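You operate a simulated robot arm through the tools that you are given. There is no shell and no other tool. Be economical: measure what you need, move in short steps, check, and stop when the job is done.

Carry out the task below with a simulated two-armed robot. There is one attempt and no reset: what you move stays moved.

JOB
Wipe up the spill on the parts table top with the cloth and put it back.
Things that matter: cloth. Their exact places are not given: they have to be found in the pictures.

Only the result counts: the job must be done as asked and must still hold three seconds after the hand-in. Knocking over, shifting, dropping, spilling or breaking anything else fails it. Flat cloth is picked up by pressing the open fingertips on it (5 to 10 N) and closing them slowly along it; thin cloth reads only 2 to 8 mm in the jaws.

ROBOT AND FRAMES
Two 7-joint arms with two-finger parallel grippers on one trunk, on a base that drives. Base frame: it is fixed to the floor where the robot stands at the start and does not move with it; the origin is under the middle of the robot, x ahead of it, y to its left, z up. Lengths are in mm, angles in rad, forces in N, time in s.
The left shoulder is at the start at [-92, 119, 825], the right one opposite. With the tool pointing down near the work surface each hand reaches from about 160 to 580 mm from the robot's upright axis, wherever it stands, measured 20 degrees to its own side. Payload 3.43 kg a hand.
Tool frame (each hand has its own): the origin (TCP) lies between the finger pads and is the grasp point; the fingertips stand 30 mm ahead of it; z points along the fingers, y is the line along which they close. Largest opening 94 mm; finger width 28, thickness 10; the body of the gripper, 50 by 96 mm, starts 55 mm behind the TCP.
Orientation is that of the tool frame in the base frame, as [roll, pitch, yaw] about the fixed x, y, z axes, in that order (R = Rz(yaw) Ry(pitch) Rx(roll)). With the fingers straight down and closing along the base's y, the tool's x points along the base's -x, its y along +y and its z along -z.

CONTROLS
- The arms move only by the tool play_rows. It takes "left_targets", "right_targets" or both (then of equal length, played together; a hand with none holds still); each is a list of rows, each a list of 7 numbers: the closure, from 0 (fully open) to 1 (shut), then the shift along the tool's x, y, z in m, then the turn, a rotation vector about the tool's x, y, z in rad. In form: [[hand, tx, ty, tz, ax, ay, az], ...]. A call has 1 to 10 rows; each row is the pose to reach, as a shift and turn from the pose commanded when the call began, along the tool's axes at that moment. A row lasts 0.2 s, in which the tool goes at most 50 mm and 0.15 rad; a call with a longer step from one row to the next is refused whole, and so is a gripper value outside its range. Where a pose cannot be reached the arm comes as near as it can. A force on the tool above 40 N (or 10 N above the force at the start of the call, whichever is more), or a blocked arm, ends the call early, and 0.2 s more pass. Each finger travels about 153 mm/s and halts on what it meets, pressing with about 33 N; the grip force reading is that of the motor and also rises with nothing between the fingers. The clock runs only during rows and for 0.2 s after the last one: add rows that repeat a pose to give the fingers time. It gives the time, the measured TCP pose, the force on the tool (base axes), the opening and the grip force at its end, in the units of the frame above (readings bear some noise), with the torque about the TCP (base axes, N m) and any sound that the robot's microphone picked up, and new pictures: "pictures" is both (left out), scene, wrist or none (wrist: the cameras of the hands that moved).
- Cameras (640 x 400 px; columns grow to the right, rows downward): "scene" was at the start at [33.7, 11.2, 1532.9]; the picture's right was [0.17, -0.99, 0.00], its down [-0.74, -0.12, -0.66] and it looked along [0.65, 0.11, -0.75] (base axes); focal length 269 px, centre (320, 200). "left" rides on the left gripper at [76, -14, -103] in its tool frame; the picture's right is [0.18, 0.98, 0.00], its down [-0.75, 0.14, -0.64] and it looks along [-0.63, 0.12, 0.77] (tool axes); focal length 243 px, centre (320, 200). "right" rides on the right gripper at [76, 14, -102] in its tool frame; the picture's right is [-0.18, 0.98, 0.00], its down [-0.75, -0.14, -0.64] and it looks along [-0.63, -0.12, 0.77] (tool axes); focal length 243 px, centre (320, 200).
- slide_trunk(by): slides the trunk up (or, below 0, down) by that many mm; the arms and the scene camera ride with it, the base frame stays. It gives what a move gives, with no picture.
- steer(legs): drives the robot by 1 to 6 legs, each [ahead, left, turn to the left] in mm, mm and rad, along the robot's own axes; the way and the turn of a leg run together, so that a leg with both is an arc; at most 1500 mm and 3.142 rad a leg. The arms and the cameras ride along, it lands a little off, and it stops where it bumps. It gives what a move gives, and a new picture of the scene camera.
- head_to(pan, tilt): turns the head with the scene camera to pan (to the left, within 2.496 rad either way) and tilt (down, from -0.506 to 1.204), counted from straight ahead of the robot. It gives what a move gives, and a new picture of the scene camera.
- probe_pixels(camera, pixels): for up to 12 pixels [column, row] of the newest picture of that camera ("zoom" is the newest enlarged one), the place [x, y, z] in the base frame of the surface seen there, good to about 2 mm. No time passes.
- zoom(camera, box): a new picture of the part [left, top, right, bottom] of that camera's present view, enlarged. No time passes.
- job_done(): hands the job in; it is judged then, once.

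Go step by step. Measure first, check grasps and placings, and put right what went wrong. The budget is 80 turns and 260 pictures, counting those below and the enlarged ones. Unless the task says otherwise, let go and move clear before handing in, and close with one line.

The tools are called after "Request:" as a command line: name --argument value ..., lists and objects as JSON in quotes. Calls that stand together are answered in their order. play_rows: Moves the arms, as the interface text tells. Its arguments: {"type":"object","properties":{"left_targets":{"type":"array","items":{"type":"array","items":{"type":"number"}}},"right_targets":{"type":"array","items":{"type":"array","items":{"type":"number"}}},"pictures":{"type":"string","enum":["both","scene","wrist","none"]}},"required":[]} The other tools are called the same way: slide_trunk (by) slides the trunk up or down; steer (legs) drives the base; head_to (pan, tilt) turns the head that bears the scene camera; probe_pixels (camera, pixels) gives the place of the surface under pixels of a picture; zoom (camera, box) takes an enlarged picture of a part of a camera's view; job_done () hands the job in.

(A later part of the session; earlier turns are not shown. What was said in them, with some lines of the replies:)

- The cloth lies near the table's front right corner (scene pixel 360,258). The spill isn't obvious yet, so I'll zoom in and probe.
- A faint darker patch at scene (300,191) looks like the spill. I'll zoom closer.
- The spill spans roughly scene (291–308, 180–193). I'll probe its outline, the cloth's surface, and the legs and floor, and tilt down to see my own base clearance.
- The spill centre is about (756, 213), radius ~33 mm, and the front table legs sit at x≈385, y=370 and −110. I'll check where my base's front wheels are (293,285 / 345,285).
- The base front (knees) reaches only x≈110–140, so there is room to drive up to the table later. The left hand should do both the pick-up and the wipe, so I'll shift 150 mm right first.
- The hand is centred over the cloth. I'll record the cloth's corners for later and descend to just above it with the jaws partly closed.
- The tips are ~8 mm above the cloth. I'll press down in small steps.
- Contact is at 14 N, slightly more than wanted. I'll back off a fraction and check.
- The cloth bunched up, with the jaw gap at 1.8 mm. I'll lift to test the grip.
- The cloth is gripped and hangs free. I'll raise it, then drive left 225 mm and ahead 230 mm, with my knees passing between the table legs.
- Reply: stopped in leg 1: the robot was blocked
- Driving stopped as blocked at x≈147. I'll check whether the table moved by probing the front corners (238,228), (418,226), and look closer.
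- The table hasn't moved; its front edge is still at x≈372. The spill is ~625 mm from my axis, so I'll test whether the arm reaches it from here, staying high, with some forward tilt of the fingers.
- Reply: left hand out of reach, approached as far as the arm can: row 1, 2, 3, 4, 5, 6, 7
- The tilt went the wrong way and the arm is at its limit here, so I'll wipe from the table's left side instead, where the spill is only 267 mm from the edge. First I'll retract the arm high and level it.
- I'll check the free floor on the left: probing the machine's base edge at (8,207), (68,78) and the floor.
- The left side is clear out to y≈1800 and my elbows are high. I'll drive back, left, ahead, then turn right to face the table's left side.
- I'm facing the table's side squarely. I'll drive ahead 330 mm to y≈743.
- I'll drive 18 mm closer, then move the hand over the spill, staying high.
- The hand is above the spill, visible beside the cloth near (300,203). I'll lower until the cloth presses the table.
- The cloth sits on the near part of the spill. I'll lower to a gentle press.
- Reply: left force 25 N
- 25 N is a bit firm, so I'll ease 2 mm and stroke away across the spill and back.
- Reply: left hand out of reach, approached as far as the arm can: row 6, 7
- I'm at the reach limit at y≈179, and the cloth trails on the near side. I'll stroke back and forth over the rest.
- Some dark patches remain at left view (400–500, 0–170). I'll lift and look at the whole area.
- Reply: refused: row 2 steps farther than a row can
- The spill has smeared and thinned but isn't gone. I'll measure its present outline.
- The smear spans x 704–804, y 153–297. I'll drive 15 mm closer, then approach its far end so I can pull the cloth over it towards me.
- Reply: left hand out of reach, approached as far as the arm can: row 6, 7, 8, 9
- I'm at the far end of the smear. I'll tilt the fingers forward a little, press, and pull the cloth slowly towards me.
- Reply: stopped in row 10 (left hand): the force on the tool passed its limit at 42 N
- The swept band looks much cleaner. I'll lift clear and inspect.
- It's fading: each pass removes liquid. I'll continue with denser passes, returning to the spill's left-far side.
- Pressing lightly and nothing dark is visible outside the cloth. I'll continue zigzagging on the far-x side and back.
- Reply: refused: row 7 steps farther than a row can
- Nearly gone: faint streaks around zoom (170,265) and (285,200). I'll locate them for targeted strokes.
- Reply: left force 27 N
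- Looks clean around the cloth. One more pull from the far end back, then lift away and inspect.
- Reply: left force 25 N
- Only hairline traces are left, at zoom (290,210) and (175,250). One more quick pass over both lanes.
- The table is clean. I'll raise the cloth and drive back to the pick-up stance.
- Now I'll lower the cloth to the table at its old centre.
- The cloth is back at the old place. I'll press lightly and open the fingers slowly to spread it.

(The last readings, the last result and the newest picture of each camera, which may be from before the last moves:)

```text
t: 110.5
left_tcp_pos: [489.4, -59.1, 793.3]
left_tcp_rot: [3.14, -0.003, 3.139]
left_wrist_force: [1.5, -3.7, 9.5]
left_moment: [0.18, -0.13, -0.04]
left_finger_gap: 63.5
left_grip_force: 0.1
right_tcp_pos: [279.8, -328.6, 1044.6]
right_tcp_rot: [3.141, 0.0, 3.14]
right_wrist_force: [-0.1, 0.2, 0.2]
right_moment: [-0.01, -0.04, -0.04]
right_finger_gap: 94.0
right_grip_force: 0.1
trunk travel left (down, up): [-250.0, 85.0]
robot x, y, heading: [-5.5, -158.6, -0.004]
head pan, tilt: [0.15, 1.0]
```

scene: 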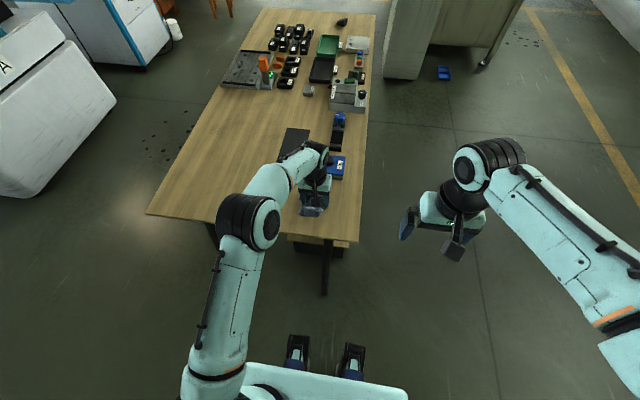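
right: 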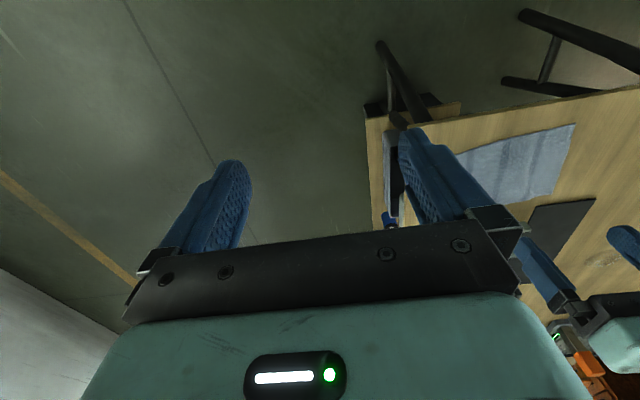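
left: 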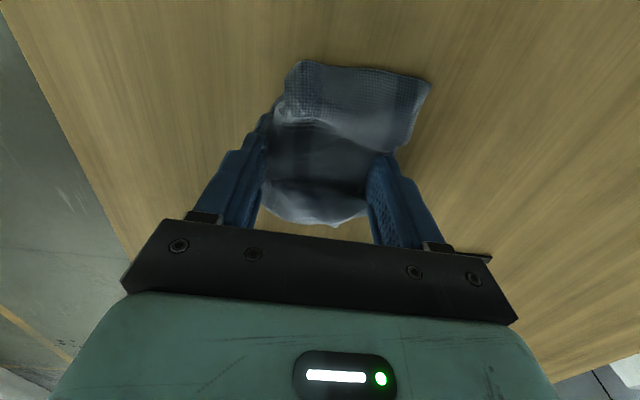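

Opening spread the cloth nicely. I'll open fully while still touching, then lift clear and look.

Request:
play_rows --left_targets '[[0.2, 0, 0, 0, 0, 0, 0], [0.1, 0, 0, 0, 0, 0, 0], [0, 0, 0, 0, 0, 0, 0], [0, 0, 0, -0.01, 0, 0, 0], [0, 0, 0, -0.05, 0, 0, 0], [0, 0, 0, -0.1, 0, 0, 0], [0, 0.02, 0.04, -0.14, 0, 0, 0], [0, 0.06, 0.07, -0.14, 0, 0, 0], [0, 0.1, 0.1, -0.14, 0, 0, 0], [0, 0.1, 0.1, -0.14, 0, 0, 0]]'

Request:
zoom --camera "scene" --box '[230, 120, 390, 250]'

```text
refused: row 7 steps farther than a row can; nothing moved
```

```text
3.08 times, centred on (310, 185) of scene
```

zoom: 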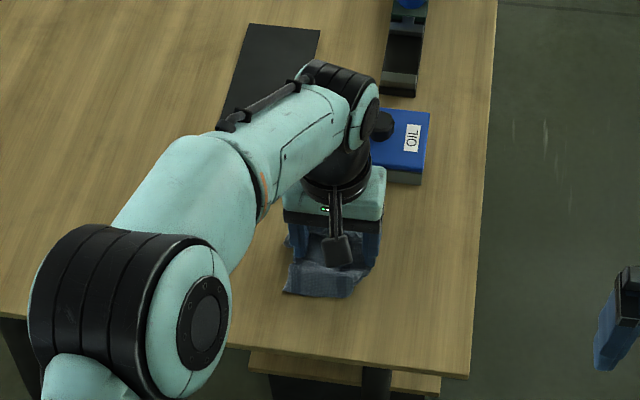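

Request:
play_rows --left_targets '[[0.2, 0, 0, 0, 0, 0, 0], [0.1, 0, 0, 0, 0, 0, 0], [0, 0, 0, 0, 0, 0, 0], [0, 0, 0, -0.01, 0, 0, 0], [0, 0, 0, -0.05, 0, 0, 0], [0, 0, 0, -0.095, 0, 0, 0], [0, 0.01, 0.02, -0.13, 0, 0, 0], [0, 0.03, 0.055, -0.14, 0, 0, 0], [0, 0.06, 0.09, -0.14, 0, 0, 0], [0, 0.06, 0.09, -0.14, 0, 0, 0]]'

Request:
zoom --camera "left" --box '[80, 0, 400, 200]'

```text
t: 112.7
left_tcp_pos: [428.1, 29.7, 933.0]
left_tcp_rot: [-3.14, 0.0, 3.14]
left_wrist_force: [-0.5, 0.3, -0.5]
left_moment: [0.04, 0.04, -0.02]
left_finger_gap: 94.0
left_grip_force: 0.1
right_tcp_pos: [279.0, -328.0, 1044.2]
right_tcp_rot: [-3.141, -0.001, 3.137]
right_wrist_force: [-0.2, -0.3, 0.4]
right_moment: [0.03, -0.01, -0.03]
right_finger_gap: 94.1
right_grip_force: 0.1
trunk travel left (down, up): [-250.0, 85.0]
robot x, y, heading: [-7.1, -153.3, -0.002]
head pan, tilt: [0.15, 1.0]
```

scene: 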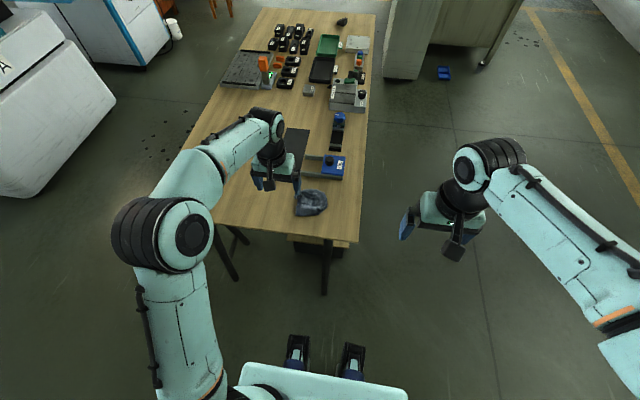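
left: 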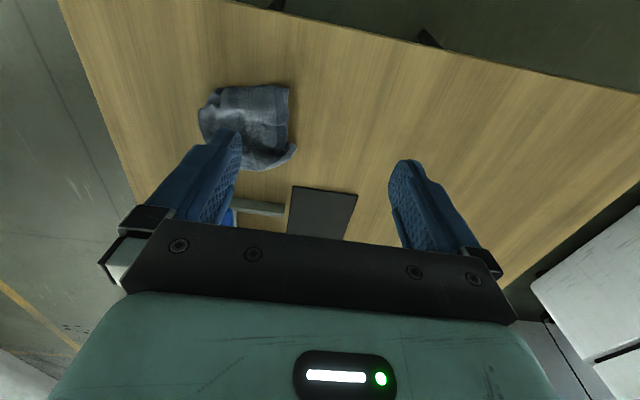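

```text
2.00 times, centred on (240, 100) of left
```

zoom: 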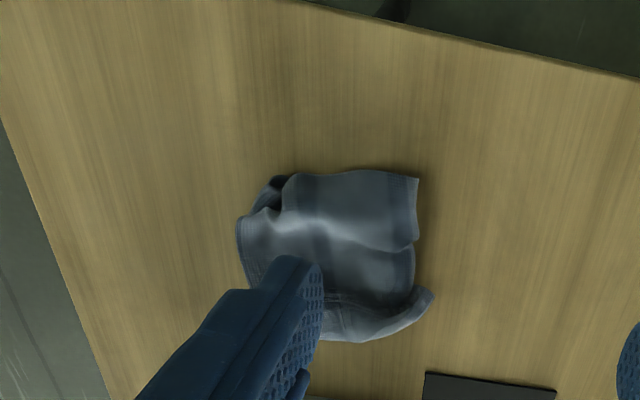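

The cloth is partly folded in its place. I'll move the hand clear, then check the cloth's position and the former spill area.

Request:
play_rows --left_targets '[[0, 0.03, 0.03, -0.02, 0, 0, 0], [0, 0.06, 0.06, -0.04, 0, 0, 0], [0, 0.09, 0.09, -0.05, 0, 0, 0], [0, 0.12, 0.12, -0.05, 0, 0, 0], [0, 0.12, 0.12, -0.05, 0, 0, 0]]' --pictures "scene"

Request:
zoom --camera "scene" --box '[180, 90, 380, 250]'

Request:
probe_pixels --camera "scene" --pixels '[[297, 192], [296, 213], [326, 194], [325, 210], [311, 190], [311, 203], [305, 215]]'

```text
t: 113.9
left_tcp_pos: [310.6, 147.4, 984.4]
left_tcp_rot: [-3.139, -0.002, 3.139]
left_wrist_force: [-0.3, -0.4, 0.2]
left_moment: [0.01, 0.06, -0.01]
left_finger_gap: 94.0
left_grip_force: 0.0
right_tcp_pos: [279.5, -328.2, 1043.4]
right_tcp_rot: [3.141, 0.001, 3.139]
right_wrist_force: [-0.3, -0.2, -0.1]
right_moment: [-0.03, 0.0, 0.06]
right_finger_gap: 93.9
right_grip_force: 0.0
trunk travel left (down, up): [-250.0, 85.0]
robot x, y, heading: [-4.5, -154.8, -0.007]
head pan, tilt: [0.15, 1.0]
```

scene: 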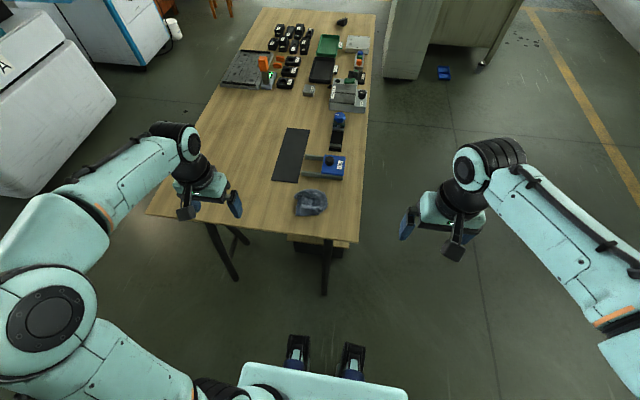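

```text
2.50 times, centred on (280, 170) of scene
```

zoom: 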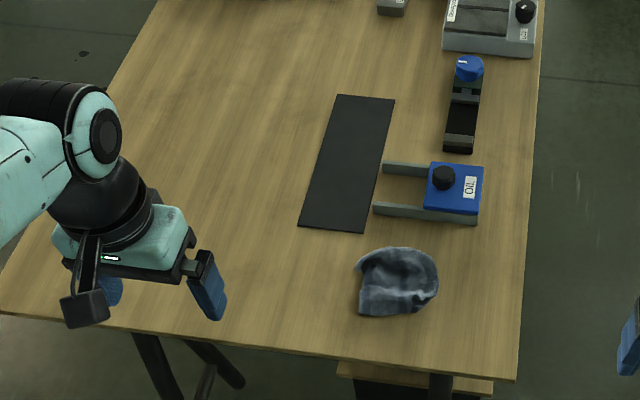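

```text
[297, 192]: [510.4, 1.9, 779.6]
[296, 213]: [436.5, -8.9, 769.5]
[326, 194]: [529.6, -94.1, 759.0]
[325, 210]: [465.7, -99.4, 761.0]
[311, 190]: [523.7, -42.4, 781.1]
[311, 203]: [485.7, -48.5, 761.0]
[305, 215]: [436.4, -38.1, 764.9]
```

The table looks clean, and the cloth lies at about (482, −50), within 15 mm of its original centre. Both hands are clear and nothing else has moved, so I'm handing in.

Request:
job_done

```text
The job is handed in.
```

I wiped the spill off the table and put the cloth back in its place. It lies about 15 mm from its original centre, partly folded rather than flat. Both hands are open and clear.
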